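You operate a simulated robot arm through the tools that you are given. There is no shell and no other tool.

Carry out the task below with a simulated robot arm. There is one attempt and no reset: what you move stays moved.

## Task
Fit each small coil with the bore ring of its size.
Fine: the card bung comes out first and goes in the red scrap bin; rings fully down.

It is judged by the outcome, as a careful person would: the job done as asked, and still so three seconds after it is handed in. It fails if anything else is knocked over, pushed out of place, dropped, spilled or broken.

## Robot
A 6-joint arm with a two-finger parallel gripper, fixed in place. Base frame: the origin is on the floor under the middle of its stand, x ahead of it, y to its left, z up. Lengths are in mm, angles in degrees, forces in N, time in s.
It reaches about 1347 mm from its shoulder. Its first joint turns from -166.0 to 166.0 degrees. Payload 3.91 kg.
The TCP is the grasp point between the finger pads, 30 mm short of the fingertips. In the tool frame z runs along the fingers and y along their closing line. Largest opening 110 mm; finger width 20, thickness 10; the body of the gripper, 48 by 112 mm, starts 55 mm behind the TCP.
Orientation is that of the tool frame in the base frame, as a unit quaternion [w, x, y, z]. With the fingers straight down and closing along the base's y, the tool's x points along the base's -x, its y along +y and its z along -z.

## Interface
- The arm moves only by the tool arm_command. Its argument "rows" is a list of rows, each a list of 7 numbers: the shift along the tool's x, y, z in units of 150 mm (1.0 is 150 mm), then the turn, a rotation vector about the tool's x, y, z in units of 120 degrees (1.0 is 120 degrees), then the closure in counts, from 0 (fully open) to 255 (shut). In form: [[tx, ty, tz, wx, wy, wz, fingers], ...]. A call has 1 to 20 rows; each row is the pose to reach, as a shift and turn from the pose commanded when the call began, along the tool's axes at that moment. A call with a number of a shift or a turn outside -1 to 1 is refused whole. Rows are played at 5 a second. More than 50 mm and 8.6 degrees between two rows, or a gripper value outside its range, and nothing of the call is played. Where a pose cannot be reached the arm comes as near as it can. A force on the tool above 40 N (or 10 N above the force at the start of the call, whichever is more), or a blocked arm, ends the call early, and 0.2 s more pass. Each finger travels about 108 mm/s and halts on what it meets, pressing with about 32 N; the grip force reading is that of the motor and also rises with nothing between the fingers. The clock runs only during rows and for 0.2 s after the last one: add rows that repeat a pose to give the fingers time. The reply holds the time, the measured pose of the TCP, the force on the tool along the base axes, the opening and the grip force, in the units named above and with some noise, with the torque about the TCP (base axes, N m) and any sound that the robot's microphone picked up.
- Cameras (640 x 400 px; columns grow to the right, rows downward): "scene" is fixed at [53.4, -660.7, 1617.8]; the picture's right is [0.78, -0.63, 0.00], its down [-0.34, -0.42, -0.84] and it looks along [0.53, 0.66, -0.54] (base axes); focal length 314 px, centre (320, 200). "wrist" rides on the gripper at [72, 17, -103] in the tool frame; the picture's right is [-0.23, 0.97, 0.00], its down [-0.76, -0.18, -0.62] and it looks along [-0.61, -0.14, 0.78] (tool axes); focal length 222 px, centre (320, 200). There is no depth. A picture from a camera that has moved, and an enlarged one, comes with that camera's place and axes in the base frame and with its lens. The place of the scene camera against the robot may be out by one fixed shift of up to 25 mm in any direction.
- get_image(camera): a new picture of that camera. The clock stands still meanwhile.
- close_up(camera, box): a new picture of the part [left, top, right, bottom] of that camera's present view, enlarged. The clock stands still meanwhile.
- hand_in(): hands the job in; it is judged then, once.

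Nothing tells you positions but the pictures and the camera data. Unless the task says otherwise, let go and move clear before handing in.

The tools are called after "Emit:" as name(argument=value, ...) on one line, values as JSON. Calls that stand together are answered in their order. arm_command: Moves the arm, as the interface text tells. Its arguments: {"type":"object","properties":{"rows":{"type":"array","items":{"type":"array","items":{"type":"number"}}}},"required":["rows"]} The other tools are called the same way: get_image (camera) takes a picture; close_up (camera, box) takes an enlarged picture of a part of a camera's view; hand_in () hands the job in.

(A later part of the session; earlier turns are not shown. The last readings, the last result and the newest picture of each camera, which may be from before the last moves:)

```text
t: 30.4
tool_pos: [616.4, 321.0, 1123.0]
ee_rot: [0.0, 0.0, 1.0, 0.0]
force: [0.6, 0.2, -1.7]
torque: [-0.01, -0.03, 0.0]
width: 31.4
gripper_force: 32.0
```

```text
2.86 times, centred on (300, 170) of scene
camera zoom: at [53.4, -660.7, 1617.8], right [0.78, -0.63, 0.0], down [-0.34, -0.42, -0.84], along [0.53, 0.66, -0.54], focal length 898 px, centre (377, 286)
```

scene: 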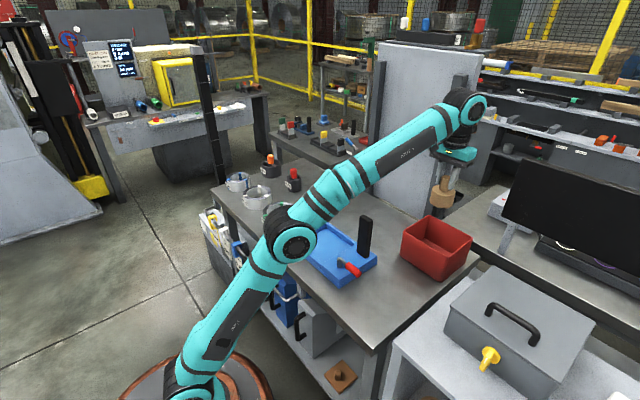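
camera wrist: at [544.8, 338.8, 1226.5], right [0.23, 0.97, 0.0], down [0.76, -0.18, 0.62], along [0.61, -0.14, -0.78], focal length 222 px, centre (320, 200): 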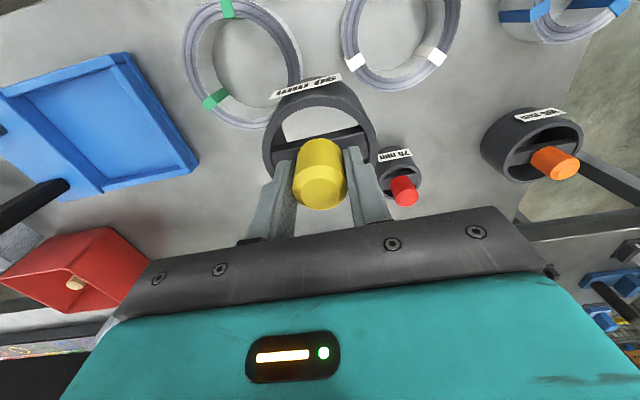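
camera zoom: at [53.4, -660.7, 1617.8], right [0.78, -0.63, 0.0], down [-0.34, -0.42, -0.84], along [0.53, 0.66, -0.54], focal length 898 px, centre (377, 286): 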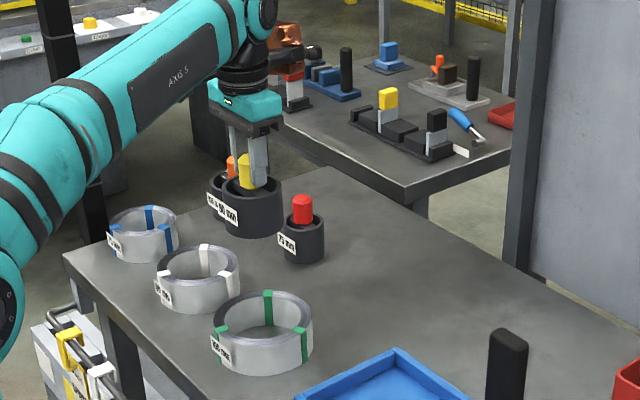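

The ring is hanging level. I'll continue over the 90 mm coil at (568.5, 420.4), stop just above it and check alignment.

Emit:
arm_command(rows=[[0.08, 0.165, 0, 0, 0, 0, 255], [0.16, 0.33, 0, 0, 0, 0, 255], [0.24, 0.495, 0, 0, 0, 0, 255], [0.324, 0.658, 0, 0, 0, 0, 255], [0.324, 0.658, 0.2, 0, 0, 0, 255], [0.324, 0.658, 0.38, 0, 0, 0, 255], [0.324, 0.658, 0.44, 0, 0, 0, 255], [0.324, 0.658, 0.44, 0, 0, 0, 255]])

Emit:
get_image(camera="wrist")

Emit:
close_up(camera="wrist", box=[220, 60, 420, 200])

Emit:
close_up(camera="scene", box=[210, 140, 310, 220])

```text
t: 32.2
tool_pos: [568.7, 420.5, 1056.7]
ee_rot: [0.0, -0.001, 1.0, 0.0]
force: [-1.1, -0.9, -1.1]
torque: [0.06, 0.0, 0.0]
width: 31.2
gripper_force: 32.1
```

```text
taken
camera wrist: at [496.5, 437.4, 1159.9], right [0.23, 0.97, 0.0], down [0.76, -0.18, 0.62], along [0.61, -0.14, -0.78], focal length 222 px, centre (320, 200)
```

wrist: 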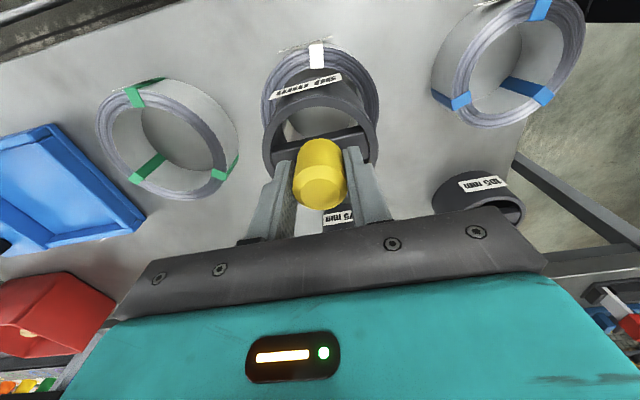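

```text
2.86 times, centred on (320, 130) of wrist
camera zoom: at [496.5, 437.4, 1159.9], right [0.23, 0.97, 0.0], down [0.76, -0.18, 0.62], along [0.61, -0.14, -0.78], focal length 635 px, centre (320, 400)
```

zoom: 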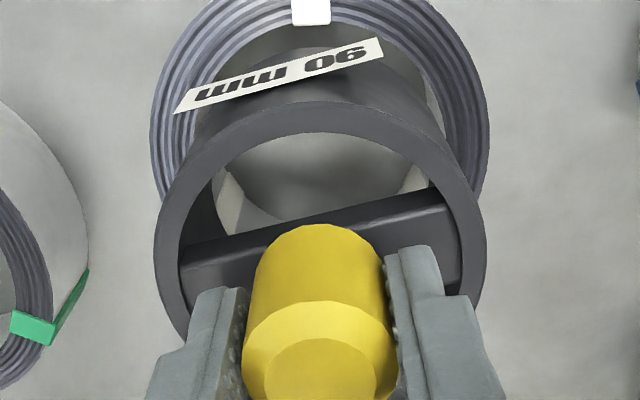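

```text
5.00 times, centred on (260, 180) of scene
camera zoom: at [53.4, -660.7, 1617.8], right [0.78, -0.63, 0.0], down [-0.34, -0.42, -0.84], along [0.53, 0.66, -0.54], focal length 1571 px, centre (620, 300)
```

zoom: 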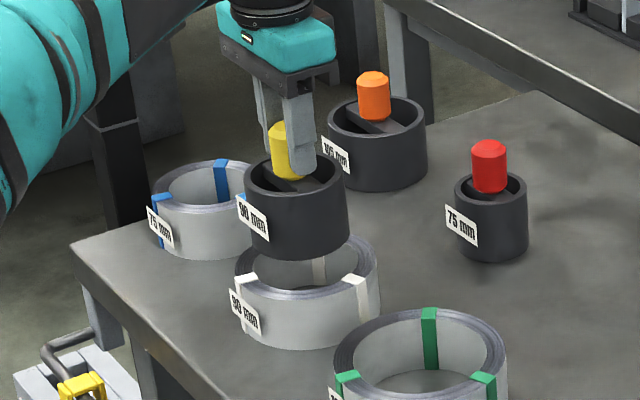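

The ring and coil look concentric in the view. I'll lower the ring slowly into the bore while watching the force.

Emit:
arm_command(rows=[[0, 0, 0.07, 0, 0, 0, 255], [0, 0, 0.13, 0, 0, 0, 255], [0, 0, 0.16, 0, 0, 0, 255], [0, 0, 0.19, 0, 0, 0, 255], [0, 0, 0.22, 0, 0, 0, 255], [0, 0, 0.24, 0, 0, 0, 255], [0, 0, 0.24, 0, 0, 0, 255]])

Emit:
close_up(camera="wrist", box=[220, 60, 420, 200])

Emit:
close_up(camera="scene", box=[210, 140, 310, 220])

```text
t: 33.8
tool_pos: [569.4, 421.2, 1020.0]
ee_rot: [-0.002, 0.0, 1.0, 0.0]
force: [0.5, -0.5, -1.2]
torque: [-0.02, -0.02, 0.01]
width: 31.3
gripper_force: 32.0
```

```text
2.86 times, centred on (320, 130) of wrist
camera zoom: at [496.9, 437.4, 1124.5], right [0.23, 0.97, 0.0], down [0.76, -0.18, 0.62], along [0.61, -0.14, -0.78], focal length 635 px, centre (320, 400)
```

zoom: 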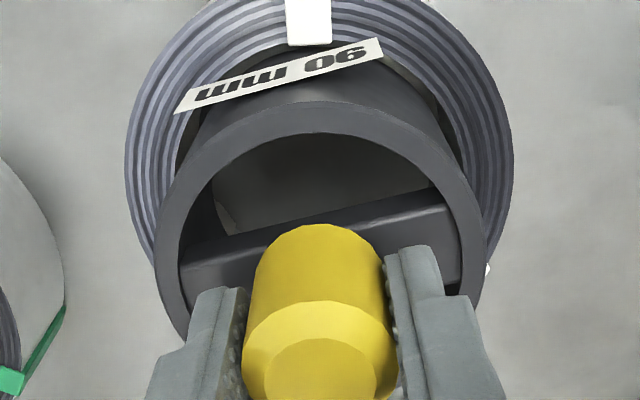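

```text
5.00 times, centred on (260, 180) of scene
camera zoom: at [53.4, -660.7, 1617.8], right [0.78, -0.63, 0.0], down [-0.34, -0.42, -0.84], along [0.53, 0.66, -0.54], focal length 1571 px, centre (620, 300)
```

zoom: 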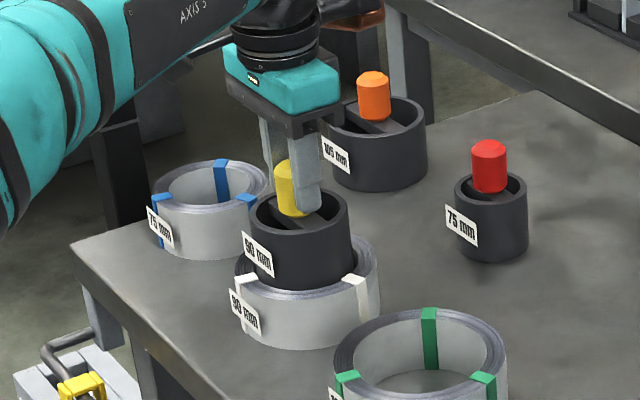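

The ring has entered the bore with no contact force. I'll keep lowering gently.

Emit:
arm_command(rows=[[0, 0, 0.03, 0, 0, 0, 255], [0, 0, 0.06, 0, 0, 0, 255], [0, 0, 0.09, 0, 0, 0, 255], [0, 0, 0.12, 0, 0, 0, 255], [0, 0, 0.15, 0, 0, 0, 255], [0, 0, 0.15, 0, 0, 0, 255]])

Emit:
close_up(camera="wrist", box=[220, 60, 420, 200])

Emit:
close_up(camera="scene", box=[210, 140, 310, 220])

```text
t: 35.2
tool_pos: [568.8, 420.6, 997.2]
ee_rot: [0.001, 0.0, 1.0, 0.0]
force: [0.2, 0.0, -0.9]
torque: [0.04, 0.0, -0.01]
width: 31.2
gripper_force: 32.2
```

```text
2.86 times, centred on (320, 130) of wrist
camera zoom: at [496.7, 437.4, 1101.8], right [0.23, 0.97, 0.0], down [0.76, -0.18, 0.62], along [0.61, -0.14, -0.78], focal length 635 px, centre (320, 400)
```

zoom: 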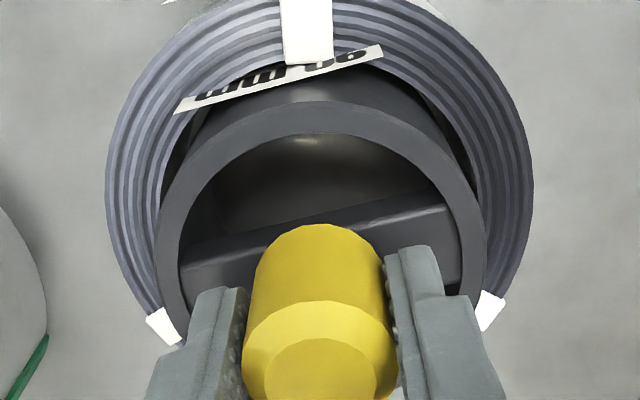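

```text
5.00 times, centred on (260, 180) of scene
camera zoom: at [53.4, -660.7, 1617.8], right [0.78, -0.63, 0.0], down [-0.34, -0.42, -0.84], along [0.53, 0.66, -0.54], focal length 1571 px, centre (620, 300)
```

zoom: 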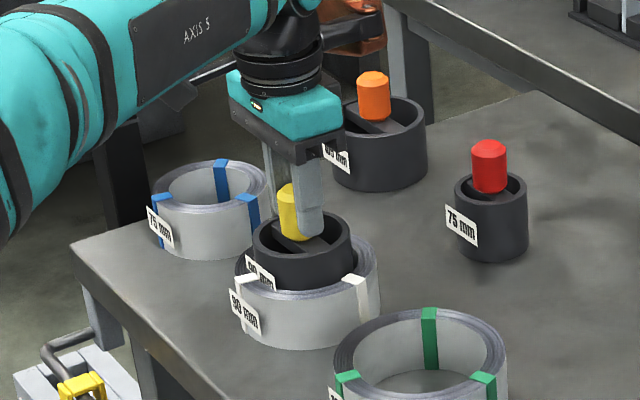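

The label is passing down freely and there's still no force. I'll lower to the grip height so the ring's base meets the table.

Emit:
arm_command(rows=[[0, 0, 0.03, 0, 0, 0, 255], [0, 0, 0.06, 0, 0, 0, 255], [0, 0, 0.085, 0, 0, 0, 255], [0, 0, 0.105, 0, 0, 0, 255], [0, 0, 0.12, 0, 0, 0, 255], [0, 0, 0.123, 0, 0, 0, 255], [0, 0, 0.123, 0, 0, 0, 255]])

Emit:
close_up(camera="wrist", box=[220, 60, 420, 200])

Emit:
close_up(camera="scene", box=[210, 140, 310, 220])

```text
t: 36.8
tool_pos: [569.3, 419.7, 979.5]
ee_rot: [0.0, 0.001, 1.0, 0.0]
force: [1.1, 1.3, 4.1]
torque: [0.08, 0.05, -0.01]
width: 31.3
gripper_force: 31.6
```

```text
2.86 times, centred on (320, 130) of wrist
camera zoom: at [496.2, 437.3, 1083.8], right [0.23, 0.97, 0.0], down [0.76, -0.18, 0.62], along [0.61, -0.14, -0.78], focal length 635 px, centre (320, 400)
```

zoom: 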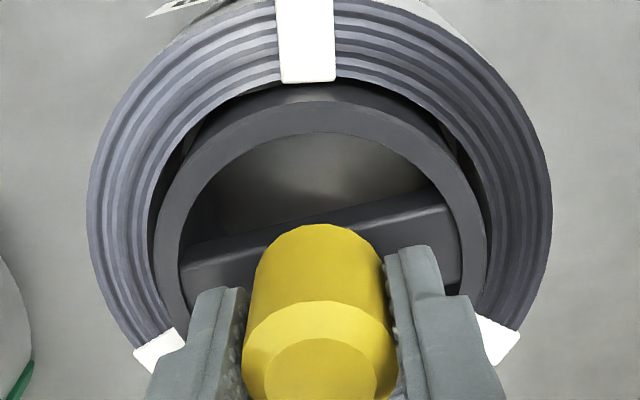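

```text
5.00 times, centred on (260, 180) of scene
camera zoom: at [53.4, -660.7, 1617.8], right [0.78, -0.63, 0.0], down [-0.34, -0.42, -0.84], along [0.53, 0.66, -0.54], focal length 1571 px, centre (620, 300)
```

zoom: 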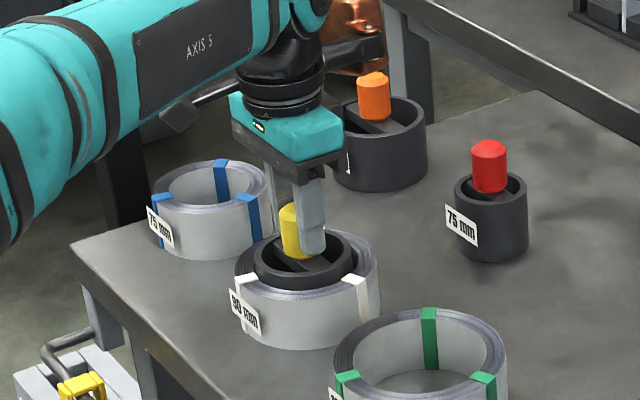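

The force of about 4 N shows the ring is resting on the table, fully down. I'll release and rise straight up.

Emit:
arm_command(rows=[[0, 0, 0, 0, 0, 0, 170], [0, 0, 0, 0, 0, 0, 120], [0, 0, 0, 0, 0, 0, 110], [0, 0, -0.05, 0, 0, 0, 110], [0, 0, -0.15, 0, 0, 0, 110], [0, 0, -0.35, 0, 0, 0, 110], [0, 0, -0.6, 0, 0, 0, 110], [0, 0, -0.8, 0, 0, 0, 110], [0, 0, -0.8, 0, 0, 0, 110]])

Emit:
get_image(camera="wrist")

Emit:
close_up(camera="wrist", box=[240, 40, 400, 160])

Emit:
close_up(camera="scene", box=[200, 130, 340, 240])

```text
t: 38.8
tool_pos: [567.8, 420.5, 1099.4]
ee_rot: [0.001, 0.0, 1.0, -0.001]
force: [-0.1, 0.1, -0.6]
torque: [-0.02, 0.02, -0.01]
width: 62.7
gripper_force: 0.1
```

```text
taken
camera wrist: at [496.0, 437.6, 1203.8], right [0.23, 0.97, 0.0], down [0.76, -0.18, 0.62], along [0.61, -0.14, -0.78], focal length 222 px, centre (320, 200)
```

wrist: 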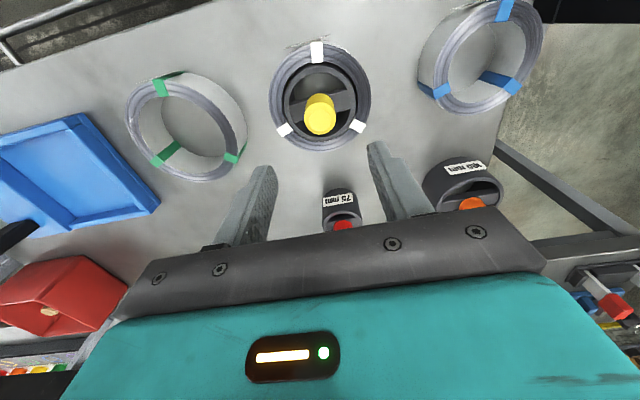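

```text
3.33 times, centred on (320, 100) of wrist
camera zoom: at [496.0, 437.6, 1203.8], right [0.23, 0.97, 0.0], down [0.76, -0.18, 0.62], along [0.61, -0.14, -0.78], focal length 740 px, centre (320, 533)
```

zoom: 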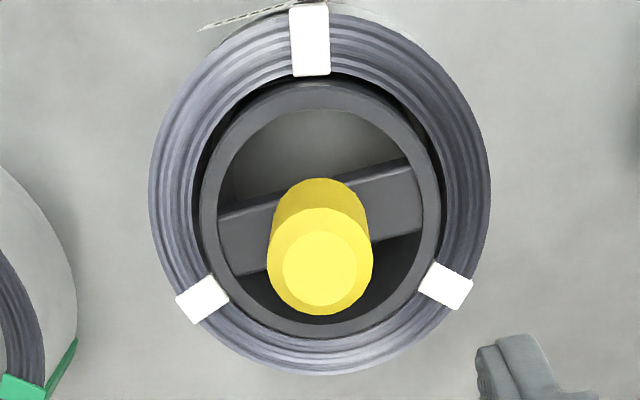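

```text
3.64 times, centred on (270, 185) of scene
camera zoom: at [53.4, -660.7, 1617.8], right [0.78, -0.63, 0.0], down [-0.34, -0.42, -0.84], along [0.53, 0.66, -0.54], focal length 1142 px, centre (502, 254)
```

zoom: 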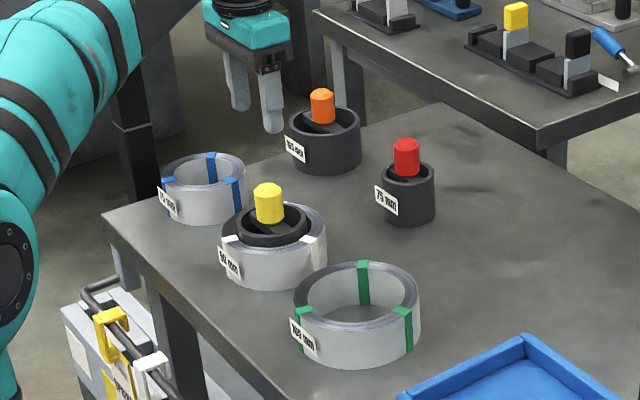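

The 90 mm ring is seated in its coil and nothing else moved. Next I'll go over the red 75 mm ring near (766, 414).

Emit:
arm_command(rows=[[-0.22, -0.01, 0, 0, 0, 0, 110], [-0.44, -0.02, 0, 0, 0, 0, 110], [-0.657, -0.02, 0, 0, 0, 0, 110]])

Emit:
arm_command(rows=[[-0.22, -0.01, 0, 0, 0, 0, 110], [-0.44, -0.02, 0.05, 0, 0, 0, 110], [-0.657, -0.02, 0.15, 0, 0, 0, 110], [-0.657, -0.02, 0.3, 0, 0, 0, 110], [-0.657, -0.02, 0.3, 0, 0, 0, 110]])

Emit:
get_image(camera="wrist")

Emit:
close_up(camera="wrist", box=[240, 80, 400, 200])

```text
t: 39.6
tool_pos: [666.7, 417.1, 1099.6]
ee_rot: [0.0, 0.001, 1.0, 0.0]
force: [-0.9, 0.0, 1.3]
torque: [0.0, -0.07, 0.04]
width: 62.4
gripper_force: 0.1
```

```text
t: 40.8
tool_pos: [766.8, 413.4, 1055.3]
ee_rot: [0.001, 0.0, 1.0, 0.0]
force: [-0.6, 0.5, -0.1]
torque: [0.03, -0.03, -0.01]
width: 62.6
gripper_force: 0.2
```

```text
taken
camera wrist: at [694.2, 430.8, 1158.7], right [0.23, 0.97, 0.0], down [0.76, -0.18, 0.62], along [0.61, -0.14, -0.78], focal length 222 px, centre (320, 200)
```

wrist: 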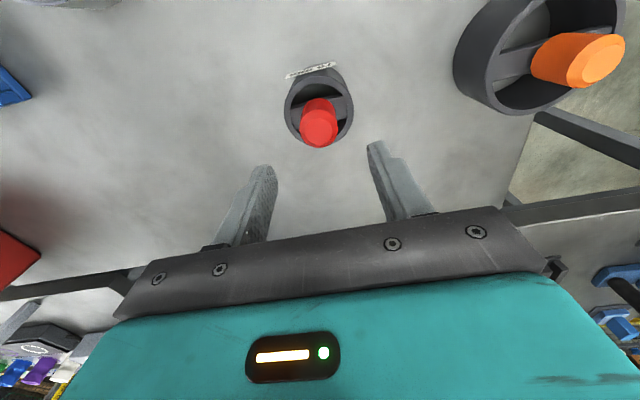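

```text
3.33 times, centred on (320, 140) of wrist
camera zoom: at [694.2, 430.8, 1158.7], right [0.23, 0.97, 0.0], down [0.76, -0.18, 0.62], along [0.61, -0.14, -0.78], focal length 740 px, centre (320, 400)
```

zoom: 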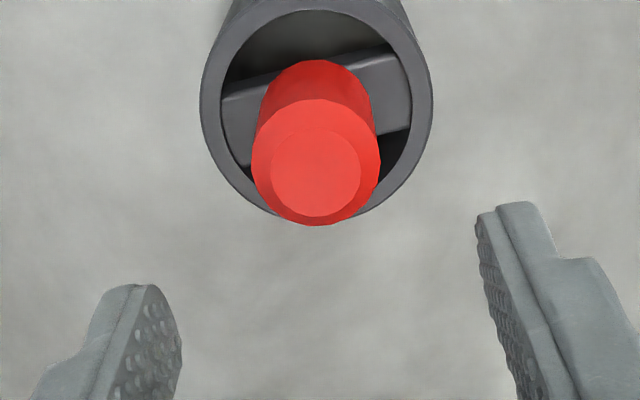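

The red ring sits about 7 mm closer to the robot than my tool point, near (759.5, 414.7). I'll correct and go lower to confirm.

Emit:
arm_command(rows=[[0.02, 0.005, 0.0, 0, 0, 0, 110], [0.04, 0.005, 0.1, 0, 0, 0, 110], [0.04, 0.005, 0.25, 0, 0, 0, 110], [0.04, 0.005, 0.363, 0, 0, 0, 110], [0.04, 0.005, 0.363, 0, 0, 0, 110]])

Emit:
close_up(camera="wrist", box=[220, 60, 420, 220])

Emit:
close_up(camera="scene", box=[240, 120, 360, 210])

```text
t: 42.0
tool_pos: [760.6, 415.5, 1000.3]
ee_rot: [0.0, 0.0, 1.0, 0.0]
force: [0.2, -0.3, -0.8]
torque: [-0.04, -0.01, 0.02]
width: 62.9
gripper_force: 0.1
```

```text
2.50 times, centred on (320, 140) of wrist
camera zoom: at [688.0, 432.3, 1104.0], right [0.23, 0.97, 0.0], down [0.76, -0.18, 0.62], along [0.61, -0.14, -0.78], focal length 555 px, centre (320, 350)
```

zoom: 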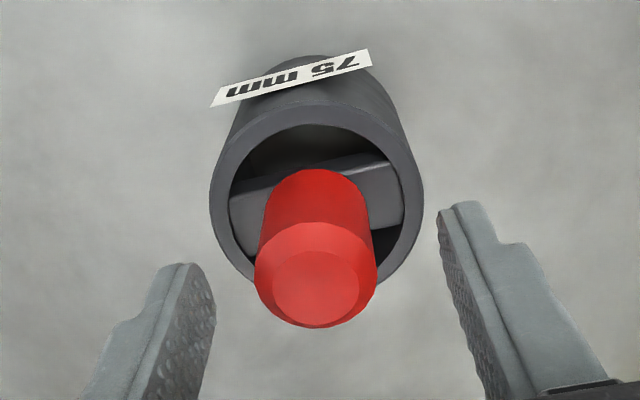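

```text
4.44 times, centred on (300, 165) of scene
camera zoom: at [53.4, -660.7, 1617.8], right [0.78, -0.63, 0.0], down [-0.34, -0.42, -0.84], along [0.53, 0.66, -0.54], focal length 1396 px, centre (409, 356)
```

zoom: 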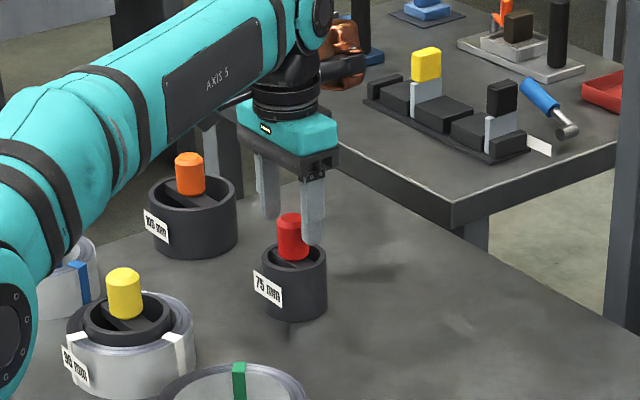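

Alignment is good apart from about 1 mm sideways. I'll correct that, lower to z=980 and grip the red knob.

Emit:
arm_command(rows=[[0.001, -0.007, 0.05, 0, 0, 0, 110], [0.001, -0.007, 0.1, 0, 0, 0, 110], [0.001, -0.007, 0.134, 0, 0, 0, 110], [0.001, -0.007, 0.134, 0, 0, 0, 110], [0.001, -0.007, 0.134, 0, 0, 0, 160], [0.001, -0.007, 0.134, 0, 0, 0, 255], [0.001, -0.007, 0.134, 0, 0, 0, 255], [0.001, -0.007, 0.134, 0, 0, 0, 255]])

Emit:
close_up(camera="wrist", box=[220, 80, 420, 240])

Emit:
close_up(camera="scene", box=[240, 120, 360, 210])

```text
t: 43.8
tool_pos: [759.4, 414.2, 979.7]
ee_rot: [0.001, 0.0, 1.0, 0.0]
force: [-0.3, -0.1, 0.4]
torque: [0.0, 0.06, 0.0]
width: 31.3
gripper_force: 32.0
```

```text
2.50 times, centred on (320, 160) of wrist
camera zoom: at [687.4, 430.9, 1084.0], right [0.23, 0.97, 0.0], down [0.76, -0.18, 0.62], along [0.61, -0.14, -0.78], focal length 555 px, centre (320, 300)
```

zoom: 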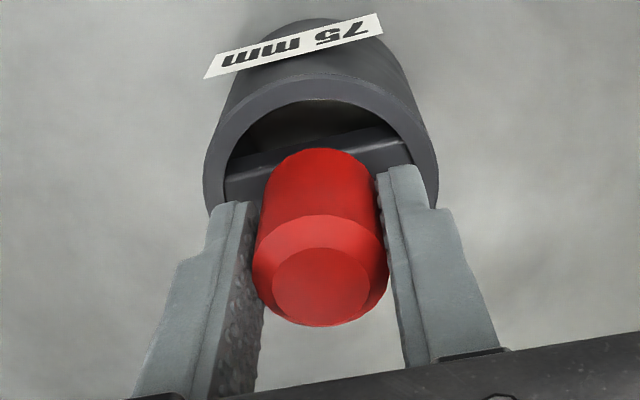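

```text
4.44 times, centred on (300, 165) of scene
camera zoom: at [53.4, -660.7, 1617.8], right [0.78, -0.63, 0.0], down [-0.34, -0.42, -0.84], along [0.53, 0.66, -0.54], focal length 1396 px, centre (409, 356)
```

zoom: 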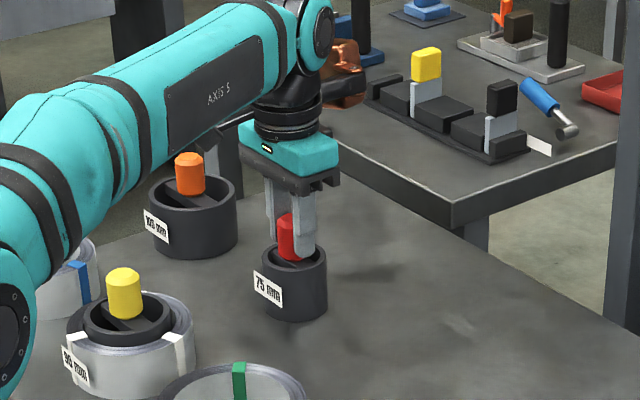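

The red ring is gripped, in the same position in the fingers as the yellow one was. I'll lift it and carry it toward the 75 mm coil at about (569, 599.5).

Emit:
arm_command(rows=[[0, 0, -0.04, 0, 0, 0, 255], [0, 0, -0.1, 0, 0, 0, 255], [0, 0, -0.25, 0, 0, 0, 255], [0, 0, -0.45, 0, 0, 0, 255], [0, 0, -0.65, 0, 0, 0, 255], [0, 0, -0.85, 0, 0, 0, 255], [0, 0, -0.95, 0, 0, 0, 255]])

Emit:
arm_command(rows=[[0.16, 0.155, 0, 0, 0, 0, 255], [0.32, 0.31, 0, 0, 0, 0, 255], [0.48, 0.465, 0, 0, 0, 0, 255], [0.637, 0.619, 0, 0, 0, 0, 255]])

Emit:
arm_command(rows=[[0.16, 0.155, 0, 0, 0, 0, 255], [0.32, 0.31, 0, 0, 0, 0, 255], [0.48, 0.465, 0, 0, 0, 0, 255], [0.637, 0.619, 0, 0, 0, 0, 255], [0.637, 0.619, 0.2, 0, 0, 0, 255], [0.637, 0.619, 0.38, 0, 0, 0, 255], [0.637, 0.619, 0.44, 0, 0, 0, 255], [0.637, 0.619, 0.44, 0, 0, 0, 255]])

Emit:
get_image(camera="wrist")

Emit:
close_up(camera="wrist", box=[220, 40, 420, 180])

Emit:
close_up(camera="scene", box=[200, 130, 300, 210])

```text
t: 45.4
tool_pos: [760.0, 414.2, 1122.9]
ee_rot: [0.0, 0.0, 1.0, 0.0]
force: [0.2, 0.2, -1.4]
torque: [0.0, 0.03, 0.01]
width: 31.1
gripper_force: 31.9
```

```text
t: 46.4
tool_pos: [664.9, 506.0, 1121.5]
ee_rot: [-0.001, 0.001, 1.0, 0.0]
force: [0.4, -0.7, -1.6]
torque: [0.03, 0.03, -0.02]
width: 31.3
gripper_force: 32.4
```

```text
t: 48.2
tool_pos: [570.0, 599.8, 1056.4]
ee_rot: [0.0, 0.0, 1.0, 0.0]
force: [-0.8, 0.4, -1.6]
torque: [0.01, 0.02, 0.01]
width: 31.7
gripper_force: 31.9
```

```text
taken
camera wrist: at [496.6, 617.4, 1160.2], right [0.23, 0.97, 0.0], down [0.76, -0.18, 0.62], along [0.61, -0.14, -0.78], focal length 222 px, centre (320, 200)
```

wrist: 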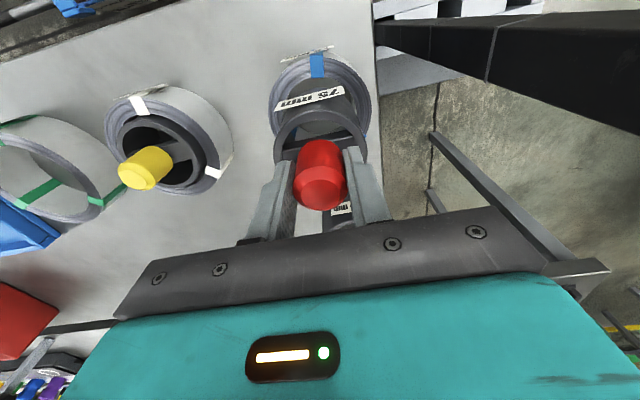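

```text
2.86 times, centred on (320, 110) of wrist
camera zoom: at [496.6, 617.4, 1160.2], right [0.23, 0.97, 0.0], down [0.76, -0.18, 0.62], along [0.61, -0.14, -0.78], focal length 635 px, centre (320, 457)
```

zoom: 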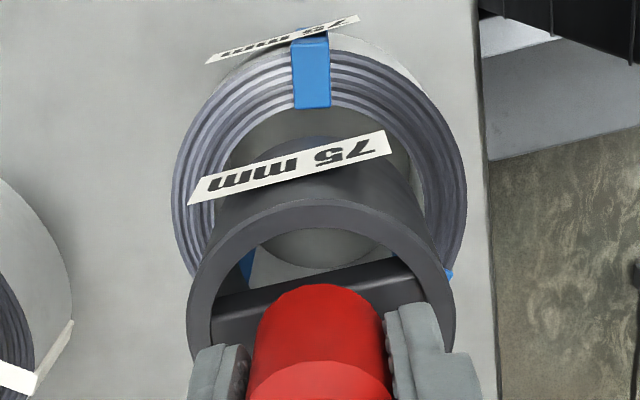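

```text
5.00 times, centred on (250, 170) of scene
camera zoom: at [53.4, -660.7, 1617.8], right [0.78, -0.63, 0.0], down [-0.34, -0.42, -0.84], along [0.53, 0.66, -0.54], focal length 1571 px, centre (670, 350)
```

zoom: 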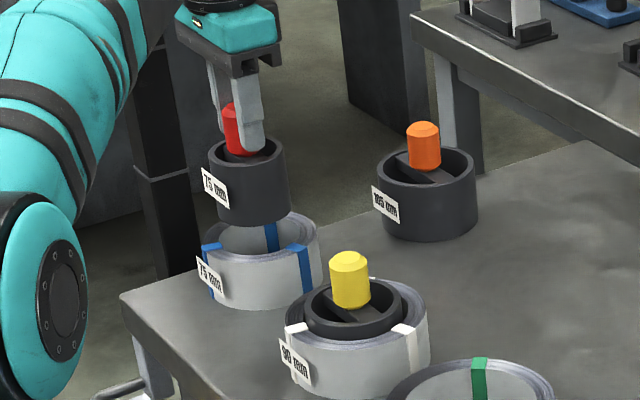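

The red ring is concentric with the 75 mm coil within about 1 mm. I'll lower it into the bore in stages.

Emit:
arm_command(rows=[[0, 0, 0.07, 0, 0, 0, 255], [0, 0, 0.13, 0, 0, 0, 255], [0, 0, 0.16, 0, 0, 0, 255], [0, 0, 0.19, 0, 0, 0, 255], [0, 0, 0.22, 0, 0, 0, 255], [0, 0, 0.25, 0, 0, 0, 255], [0, 0, 0.25, 0, 0, 0, 255]])

Emit:
close_up(camera="wrist", box=[220, 40, 420, 180])

Emit:
close_up(camera="scene", box=[200, 130, 300, 210])

```text
t: 49.8
tool_pos: [569.2, 599.9, 1019.7]
ee_rot: [0.0, -0.001, 1.0, 0.0]
force: [-1.0, 0.1, -0.6]
torque: [-0.01, -0.03, 0.01]
width: 31.3
gripper_force: 31.8
```

```text
2.86 times, centred on (320, 110) of wrist
camera zoom: at [496.9, 616.7, 1123.2], right [0.23, 0.97, 0.0], down [0.76, -0.18, 0.62], along [0.61, -0.14, -0.78], focal length 635 px, centre (320, 457)
```

zoom: 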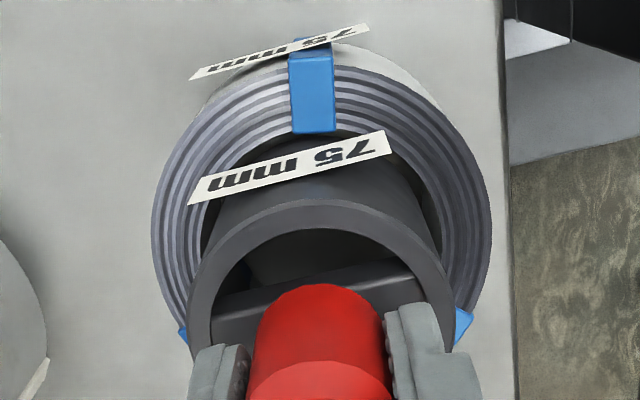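

```text
5.00 times, centred on (250, 170) of scene
camera zoom: at [53.4, -660.7, 1617.8], right [0.78, -0.63, 0.0], down [-0.34, -0.42, -0.84], along [0.53, 0.66, -0.54], focal length 1571 px, centre (670, 350)
```

zoom: 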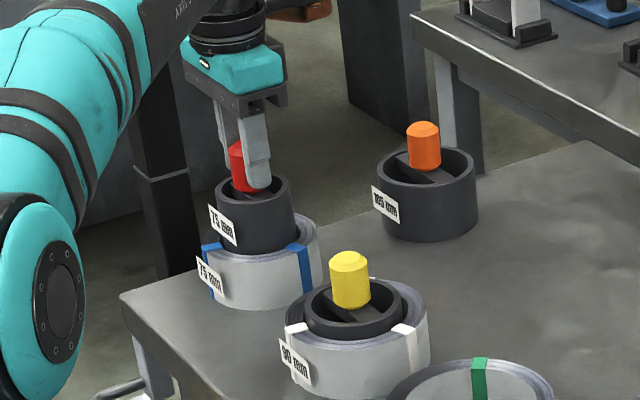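

The ring has entered cleanly with no force. I'll continue down to the table.

Emit:
arm_command(rows=[[0, 0, 0.03, 0, 0, 0, 255], [0, 0, 0.06, 0, 0, 0, 255], [0, 0, 0.09, 0, 0, 0, 255], [0, 0, 0.12, 0, 0, 0, 255], [0, 0, 0.15, 0, 0, 0, 255], [0, 0, 0.18, 0, 0, 0, 255], [0, 0, 0.21, 0, 0, 0, 255], [0, 0, 0.235, 0, 0, 0, 255], [0, 0, 0.25, 0, 0, 0, 255], [0, 0, 0.26, 0, 0, 0, 255], [0, 0, 0.263, 0, 0, 0, 255], [0, 0, 0.263, 0, 0, 0, 255]])

Emit:
close_up(camera="wrist", box=[220, 40, 420, 180])

Emit:
close_up(camera="scene", box=[200, 130, 300, 210])

```text
t: 52.4
tool_pos: [569.2, 599.7, 979.1]
ee_rot: [0.0, 0.0, 1.0, 0.0]
force: [0.2, 1.8, 4.4]
torque: [0.02, 0.01, -0.04]
width: 31.2
gripper_force: 31.6
```

```text
2.86 times, centred on (320, 110) of wrist
camera zoom: at [496.6, 616.6, 1084.0], right [0.23, 0.97, 0.0], down [0.76, -0.18, 0.62], along [0.61, -0.14, -0.78], focal length 635 px, centre (320, 457)
```

zoom: 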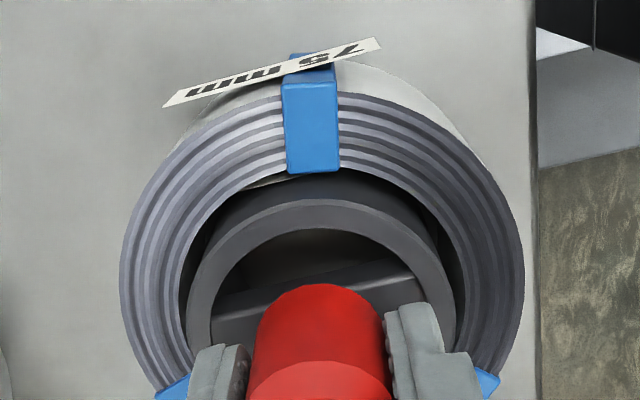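

```text
5.00 times, centred on (250, 170) of scene
camera zoom: at [53.4, -660.7, 1617.8], right [0.78, -0.63, 0.0], down [-0.34, -0.42, -0.84], along [0.53, 0.66, -0.54], focal length 1571 px, centre (670, 350)
```

zoom: 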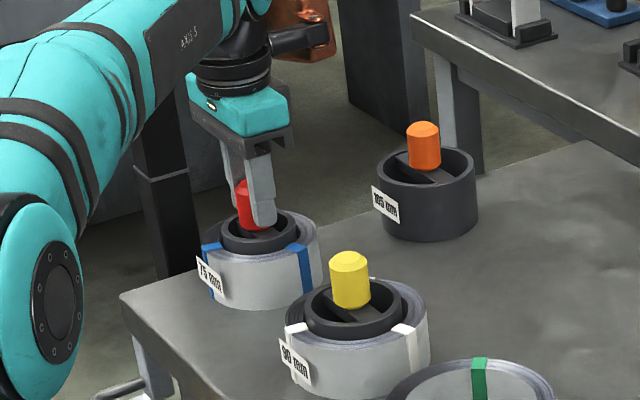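

The red ring is down on the table, again reading about 4 N. I'll release it, rise, and look.

Emit:
arm_command(rows=[[0, 0, 0, 0, 0, 0, 170], [0, 0, 0, 0, 0, 0, 120], [0, 0, 0, 0, 0, 0, 110], [0, 0, -0.05, 0, 0, 0, 110], [0, 0, -0.15, 0, 0, 0, 110], [0, 0, -0.35, 0, 0, 0, 110], [0, 0, -0.6, 0, 0, 0, 110], [0, 0, -0.8, 0, 0, 0, 110], [0, 0, -0.8, 0, 0, 0, 110]])

Emit:
get_image(camera="wrist")

Emit:
close_up(camera="wrist", box=[240, 40, 400, 160])

Emit:
close_up(camera="scene", box=[200, 130, 340, 240])

```text
t: 54.4
tool_pos: [569.6, 600.3, 1100.1]
ee_rot: [0.0, 0.0, 1.0, -0.001]
force: [-1.1, -0.2, 0.5]
torque: [-0.01, 0.0, 0.0]
width: 62.5
gripper_force: 0.1
```

```text
taken
camera wrist: at [496.6, 616.9, 1204.3], right [0.23, 0.97, 0.0], down [0.76, -0.18, 0.62], along [0.61, -0.14, -0.78], focal length 222 px, centre (320, 200)
```

wrist: 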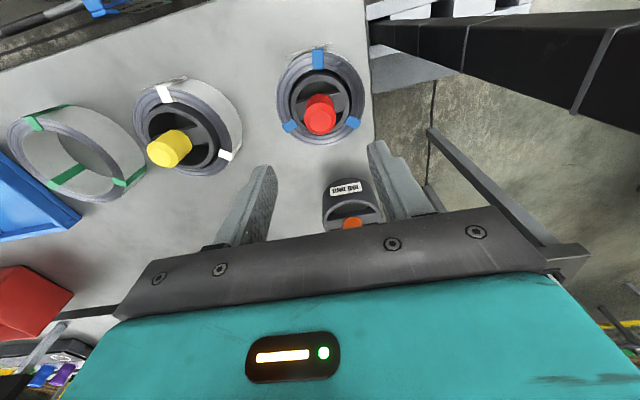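

```text
3.33 times, centred on (320, 100) of wrist
camera zoom: at [496.6, 616.9, 1204.3], right [0.23, 0.97, 0.0], down [0.76, -0.18, 0.62], along [0.61, -0.14, -0.78], focal length 740 px, centre (320, 533)
```

zoom: 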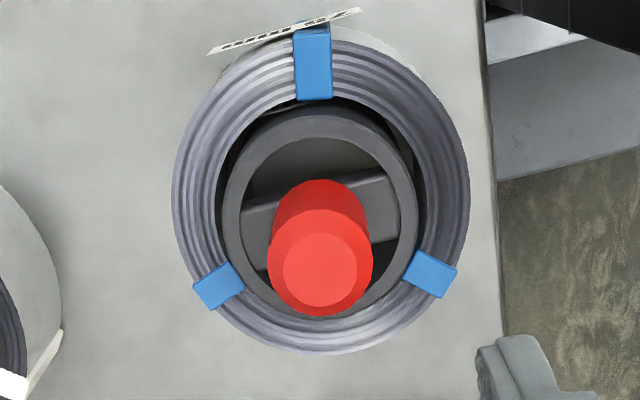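

```text
3.64 times, centred on (270, 185) of scene
camera zoom: at [53.4, -660.7, 1617.8], right [0.78, -0.63, 0.0], down [-0.34, -0.42, -0.84], along [0.53, 0.66, -0.54], focal length 1142 px, centre (502, 254)
```

zoom: 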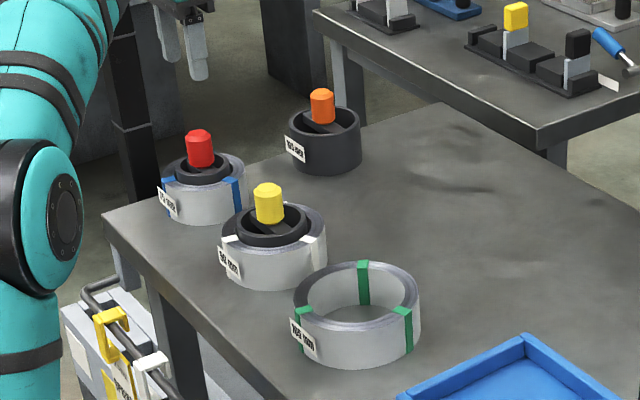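

The red ring is seated in the 75 mm coil. Last is the orange 105 mm ring near (754, 607); I'll move over it.

Emit:
arm_command(rows=[[-0.21, 0.01, 0, 0, 0, 0, 110], [-0.42, 0.025, 0, 0, 0, 0, 110], [-0.617, 0.025, 0, 0, 0, 0, 110]])

Emit:
arm_command(rows=[[-0.21, 0.01, 0, 0, 0, 0, 110], [-0.42, 0.025, 0.05, 0, 0, 0, 110], [-0.617, 0.025, 0.15, 0, 0, 0, 110], [-0.617, 0.025, 0.3, 0, 0, 0, 110], [-0.617, 0.025, 0.3, 0, 0, 0, 110]])

Emit:
get_image(camera="wrist")

Emit:
close_up(camera="wrist", box=[240, 70, 400, 190])

```text
t: 55.2
tool_pos: [660.6, 603.8, 1099.8]
ee_rot: [0.001, 0.0, 1.0, 0.0]
force: [-0.2, 0.0, 2.6]
torque: [0.01, -0.05, 0.03]
width: 62.3
gripper_force: 0.0
```

```text
t: 56.4
tool_pos: [754.0, 606.7, 1053.0]
ee_rot: [0.0, 0.0, 1.0, -0.001]
force: [0.2, -0.1, -0.8]
torque: [-0.01, 0.0, -0.01]
width: 62.5
gripper_force: 0.0
```

```text
taken
camera wrist: at [682.9, 623.8, 1157.7], right [0.23, 0.97, 0.0], down [0.76, -0.18, 0.62], along [0.61, -0.14, -0.78], focal length 222 px, centre (320, 200)
```

wrist: 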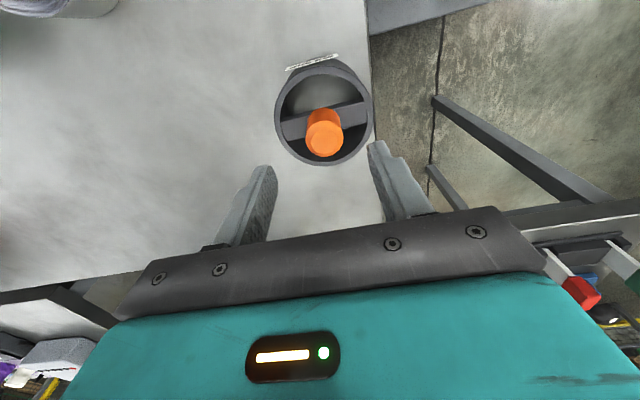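

```text
3.33 times, centred on (320, 130) of wrist
camera zoom: at [682.9, 623.8, 1157.7], right [0.23, 0.97, 0.0], down [0.76, -0.18, 0.62], along [0.61, -0.14, -0.78], focal length 740 px, centre (320, 433)
```

zoom: 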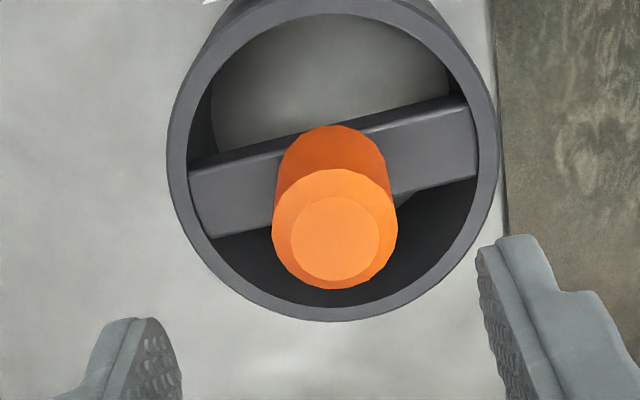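

The orange ring's axis is near (757, 610). I'll correct and go lower to confirm.

Emit:
arm_command(rows=[[-0.0187, 0.02, 0.0, 0, 0, 0, 110], [-0.0187, 0.02, 0.1, 0, 0, 0, 110], [-0.0187, 0.02, 0.25, 0, 0, 0, 110], [-0.0187, 0.02, 0.363, 0, 0, 0, 110], [-0.0187, 0.02, 0.363, 0, 0, 0, 110]])

Emit:
close_up(camera="wrist", box=[220, 60, 420, 220])

Emit:
close_up(camera="scene", box=[220, 110, 340, 200])

```text
t: 57.6
tool_pos: [756.6, 610.5, 997.6]
ee_rot: [0.001, -0.001, 1.0, 0.0]
force: [0.8, 0.0, 0.6]
torque: [0.01, -0.02, -0.02]
width: 62.7
gripper_force: 0.0
```

```text
2.50 times, centred on (320, 140) of wrist
camera zoom: at [684.5, 626.9, 1102.9], right [0.23, 0.97, 0.0], down [0.76, -0.18, 0.62], along [0.61, -0.14, -0.78], focal length 555 px, centre (320, 350)
```

zoom: 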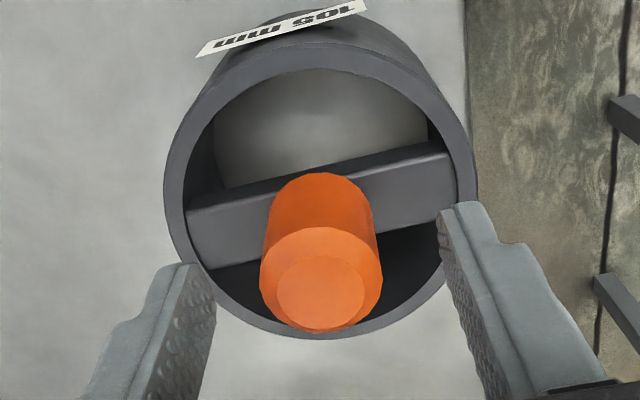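

```text
4.44 times, centred on (280, 155) of scene
camera zoom: at [53.4, -660.7, 1617.8], right [0.78, -0.63, 0.0], down [-0.34, -0.42, -0.84], along [0.53, 0.66, -0.54], focal length 1396 px, centre (498, 400)
```

zoom: 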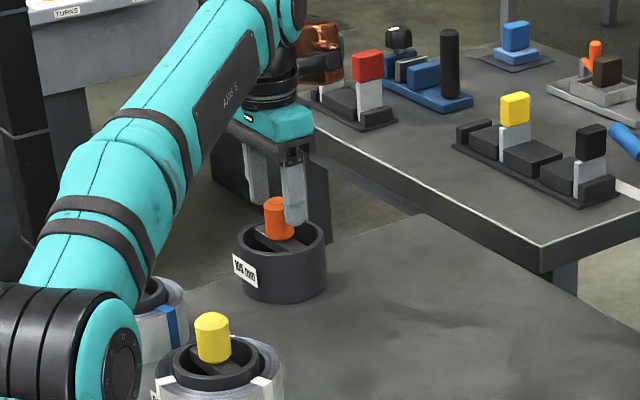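

Alignment is good. I'll lower to z=980 and grip the orange knob.

Emit:
arm_command(rows=[[-0.005, 0.001, 0.05, 0, 0, 0, 110], [-0.005, 0.001, 0.1, 0, 0, 0, 110], [-0.005, 0.001, 0.1333, 0, 0, 0, 110], [-0.005, 0.001, 0.1333, 0, 0, 0, 110], [-0.005, 0.001, 0.1333, 0, 0, 0, 160], [-0.005, 0.001, 0.1333, 0, 0, 0, 255], [-0.005, 0.001, 0.1333, 0, 0, 0, 255], [-0.005, 0.001, 0.1333, 0, 0, 0, 255]])

Emit:
close_up(camera="wrist", box=[220, 80, 420, 240])

Emit:
close_up(camera="scene", box=[220, 110, 340, 200])

```text
t: 59.4
tool_pos: [758.2, 610.2, 978.3]
ee_rot: [0.0, 0.0, 1.0, 0.0]
force: [-0.3, -1.0, -0.3]
torque: [-0.04, 0.03, 0.04]
width: 31.4
gripper_force: 32.1
```

```text
2.50 times, centred on (320, 160) of wrist
camera zoom: at [685.1, 627.3, 1083.2], right [0.23, 0.97, 0.0], down [0.76, -0.18, 0.62], along [0.61, -0.14, -0.78], focal length 555 px, centre (320, 300)
```

zoom: 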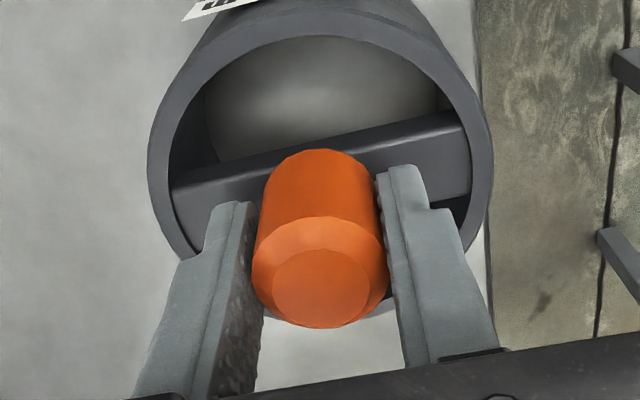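

```text
4.44 times, centred on (280, 155) of scene
camera zoom: at [53.4, -660.7, 1617.8], right [0.78, -0.63, 0.0], down [-0.34, -0.42, -0.84], along [0.53, 0.66, -0.54], focal length 1396 px, centre (498, 400)
```

zoom: 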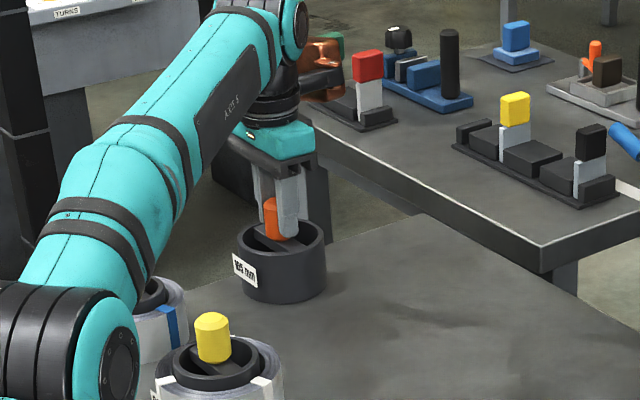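

The orange ring is gripped. I'll lift it and carry it to the 105 mm coil at about (568, 240.6).

Emit:
arm_command(rows=[[0, 0, -0.04, 0, 0, 0, 255], [0, 0, -0.1, 0, 0, 0, 255], [0, 0, -0.25, 0, 0, 0, 255], [0, 0, -0.45, 0, 0, 0, 255], [0, 0, -0.65, 0, 0, 0, 255], [0, 0, -0.85, 0, 0, 0, 255], [0, 0, -0.95, 0, 0, 0, 255]])

Emit:
arm_command(rows=[[0.105, -0.205, 0, 0, 0, 0, 255], [0.21, -0.41, 0, 0, 0, 0, 255], [0.316, -0.616, 0, 0, 0, 0, 255], [0.4208, -0.821, 0, 0, 0, 0, 255]])

Emit:
arm_command(rows=[[0.105, -0.205, 0, 0, 0, 0, 255], [0.21, -0.41, 0, 0, 0, 0, 255], [0.316, -0.616, 0, 0, 0, 0, 255], [0.4208, -0.821, 0, 0, 0, 0, 255]])

Emit:
arm_command(rows=[[0.105, -0.205, 0, 0, 0, 0, 255], [0.21, -0.41, 0, 0, 0, 0, 255], [0.316, -0.616, 0, 0, 0, 0, 255], [0.4208, -0.821, 0, 0, 0, 0, 255], [0.4208, -0.821, 0.2, 0, 0, 0, 255], [0.4208, -0.821, 0.38, 0, 0, 0, 255], [0.4208, -0.821, 0.44, 0, 0, 0, 255], [0.4208, -0.821, 0.44, 0, 0, 0, 255]])

Emit:
get_image(camera="wrist")

Emit:
close_up(camera="wrist", box=[220, 30, 420, 170])

Emit:
close_up(camera="scene", box=[220, 150, 340, 240])

```text
t: 61.0
tool_pos: [748.5, 602.5, 1111.1]
ee_rot: [0.001, 0.0, 1.0, 0.001]
force: [-0.3, -0.3, -1.5]
torque: [-0.01, -0.02, 0.01]
width: 31.0
gripper_force: 32.3
out of reach, approached as far as the arm can: row 6, 7
```

```text
t: 62.0
tool_pos: [686.8, 479.1, 1110.8]
ee_rot: [-0.001, 0.0, 1.0, -0.001]
force: [-0.4, 0.1, -2.3]
torque: [-0.03, 0.06, -0.03]
width: 31.6
gripper_force: 32.8
```

```text
t: 63.0
tool_pos: [623.5, 356.3, 1111.9]
ee_rot: [-0.001, 0.0, 1.0, 0.0]
force: [0.6, 0.3, -2.6]
torque: [-0.05, 0.04, -0.02]
width: 31.4
gripper_force: 32.5
```

```text
t: 64.8
tool_pos: [560.2, 233.3, 1045.7]
ee_rot: [0.0, 0.0, 1.0, 0.0]
force: [-0.3, -0.4, -1.3]
torque: [0.03, 0.01, 0.01]
width: 31.4
gripper_force: 31.5
```

```text
taken
camera wrist: at [486.8, 250.3, 1149.6], right [0.23, 0.97, 0.0], down [0.76, -0.18, 0.62], along [0.61, -0.14, -0.78], focal length 222 px, centre (320, 200)
```

wrist: 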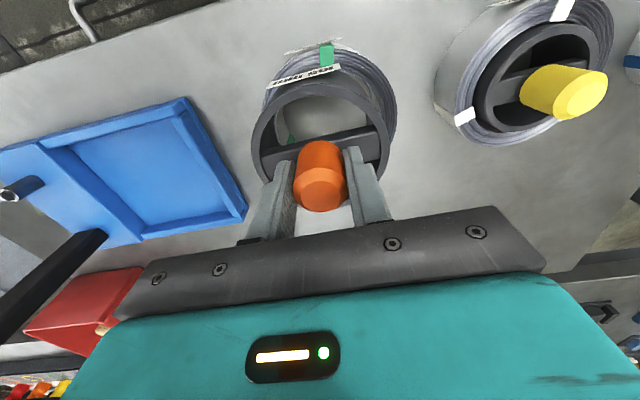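

```text
2.86 times, centred on (320, 100) of wrist
camera zoom: at [486.8, 250.3, 1149.6], right [0.23, 0.97, 0.0], down [0.76, -0.18, 0.62], along [0.61, -0.14, -0.78], focal length 635 px, centre (320, 486)
```

zoom: 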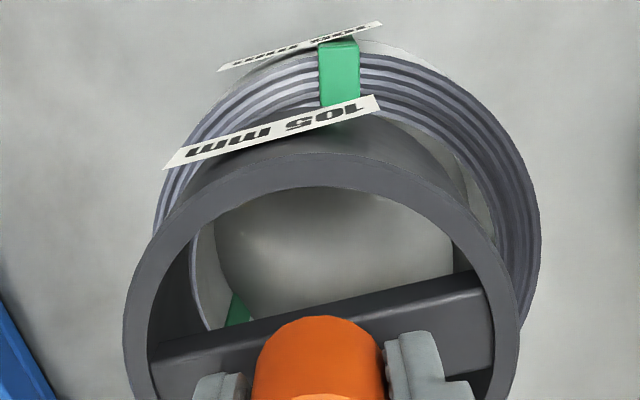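

```text
4.44 times, centred on (280, 195) of scene
camera zoom: at [53.4, -660.7, 1617.8], right [0.78, -0.63, 0.0], down [-0.34, -0.42, -0.84], along [0.53, 0.66, -0.54], focal length 1396 px, centre (498, 222)
```

zoom: 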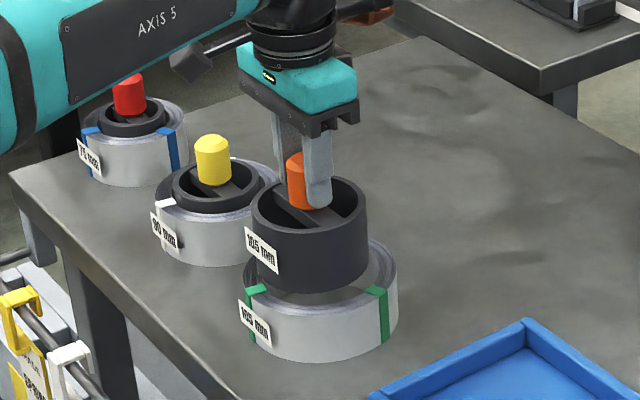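

The lift was clipped slightly by reach, so I'm about 9 mm short in x and 7 mm in y of the coil, which is at (568, 240.8). I'll raise a little, correct, and recheck.

Emit:
arm_command(rows=[[0, 0, -0.067, 0, 0, 0, 255], [-0.03, 0.025, -0.067, 0, 0, 0, 255], [-0.0587, 0.05, -0.067, 0, 0, 0, 255], [-0.0587, 0.05, -0.067, 0, 0, 0, 255]])

Emit:
get_image(camera="wrist")

Emit:
close_up(camera="wrist", box=[220, 30, 420, 170])

Emit:
close_up(camera="scene", box=[220, 150, 340, 240])

```text
t: 65.8
tool_pos: [568.5, 240.4, 1055.2]
ee_rot: [0.0, 0.0, 1.0, 0.0]
force: [0.7, -0.1, -2.1]
torque: [-0.01, 0.06, 0.02]
width: 31.3
gripper_force: 31.8
```

```text
taken
camera wrist: at [495.7, 257.2, 1159.7], right [0.23, 0.97, 0.0], down [0.76, -0.18, 0.62], along [0.61, -0.14, -0.78], focal length 222 px, centre (320, 200)
```

wrist: 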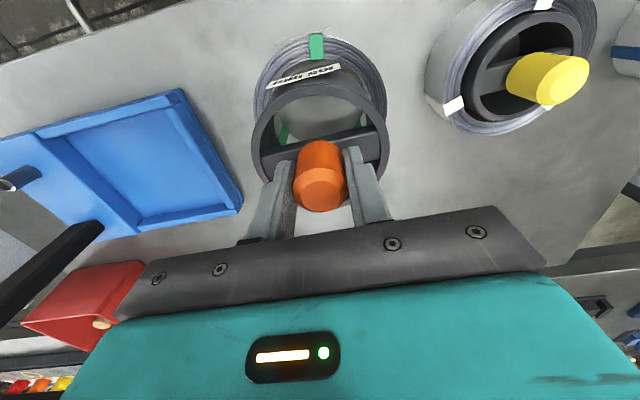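

```text
2.86 times, centred on (320, 100) of wrist
camera zoom: at [495.7, 257.2, 1159.7], right [0.23, 0.97, 0.0], down [0.76, -0.18, 0.62], along [0.61, -0.14, -0.78], focal length 635 px, centre (320, 486)
```

zoom: 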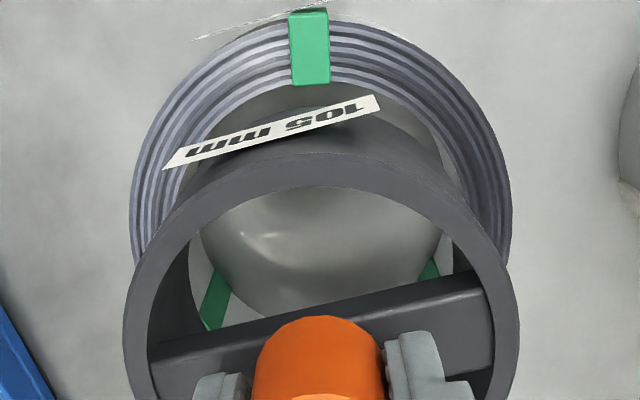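

```text
4.44 times, centred on (280, 195) of scene
camera zoom: at [53.4, -660.7, 1617.8], right [0.78, -0.63, 0.0], down [-0.34, -0.42, -0.84], along [0.53, 0.66, -0.54], focal length 1396 px, centre (498, 222)
```

zoom: 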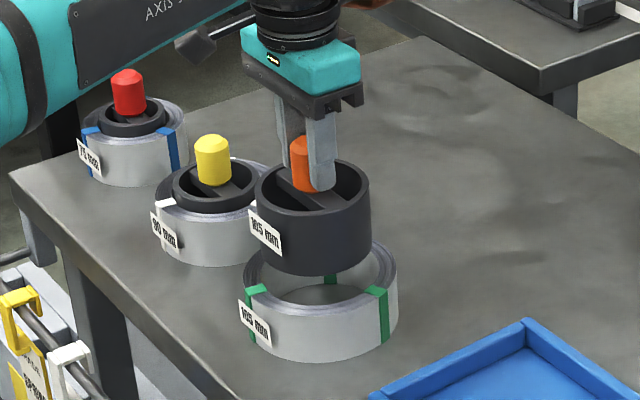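

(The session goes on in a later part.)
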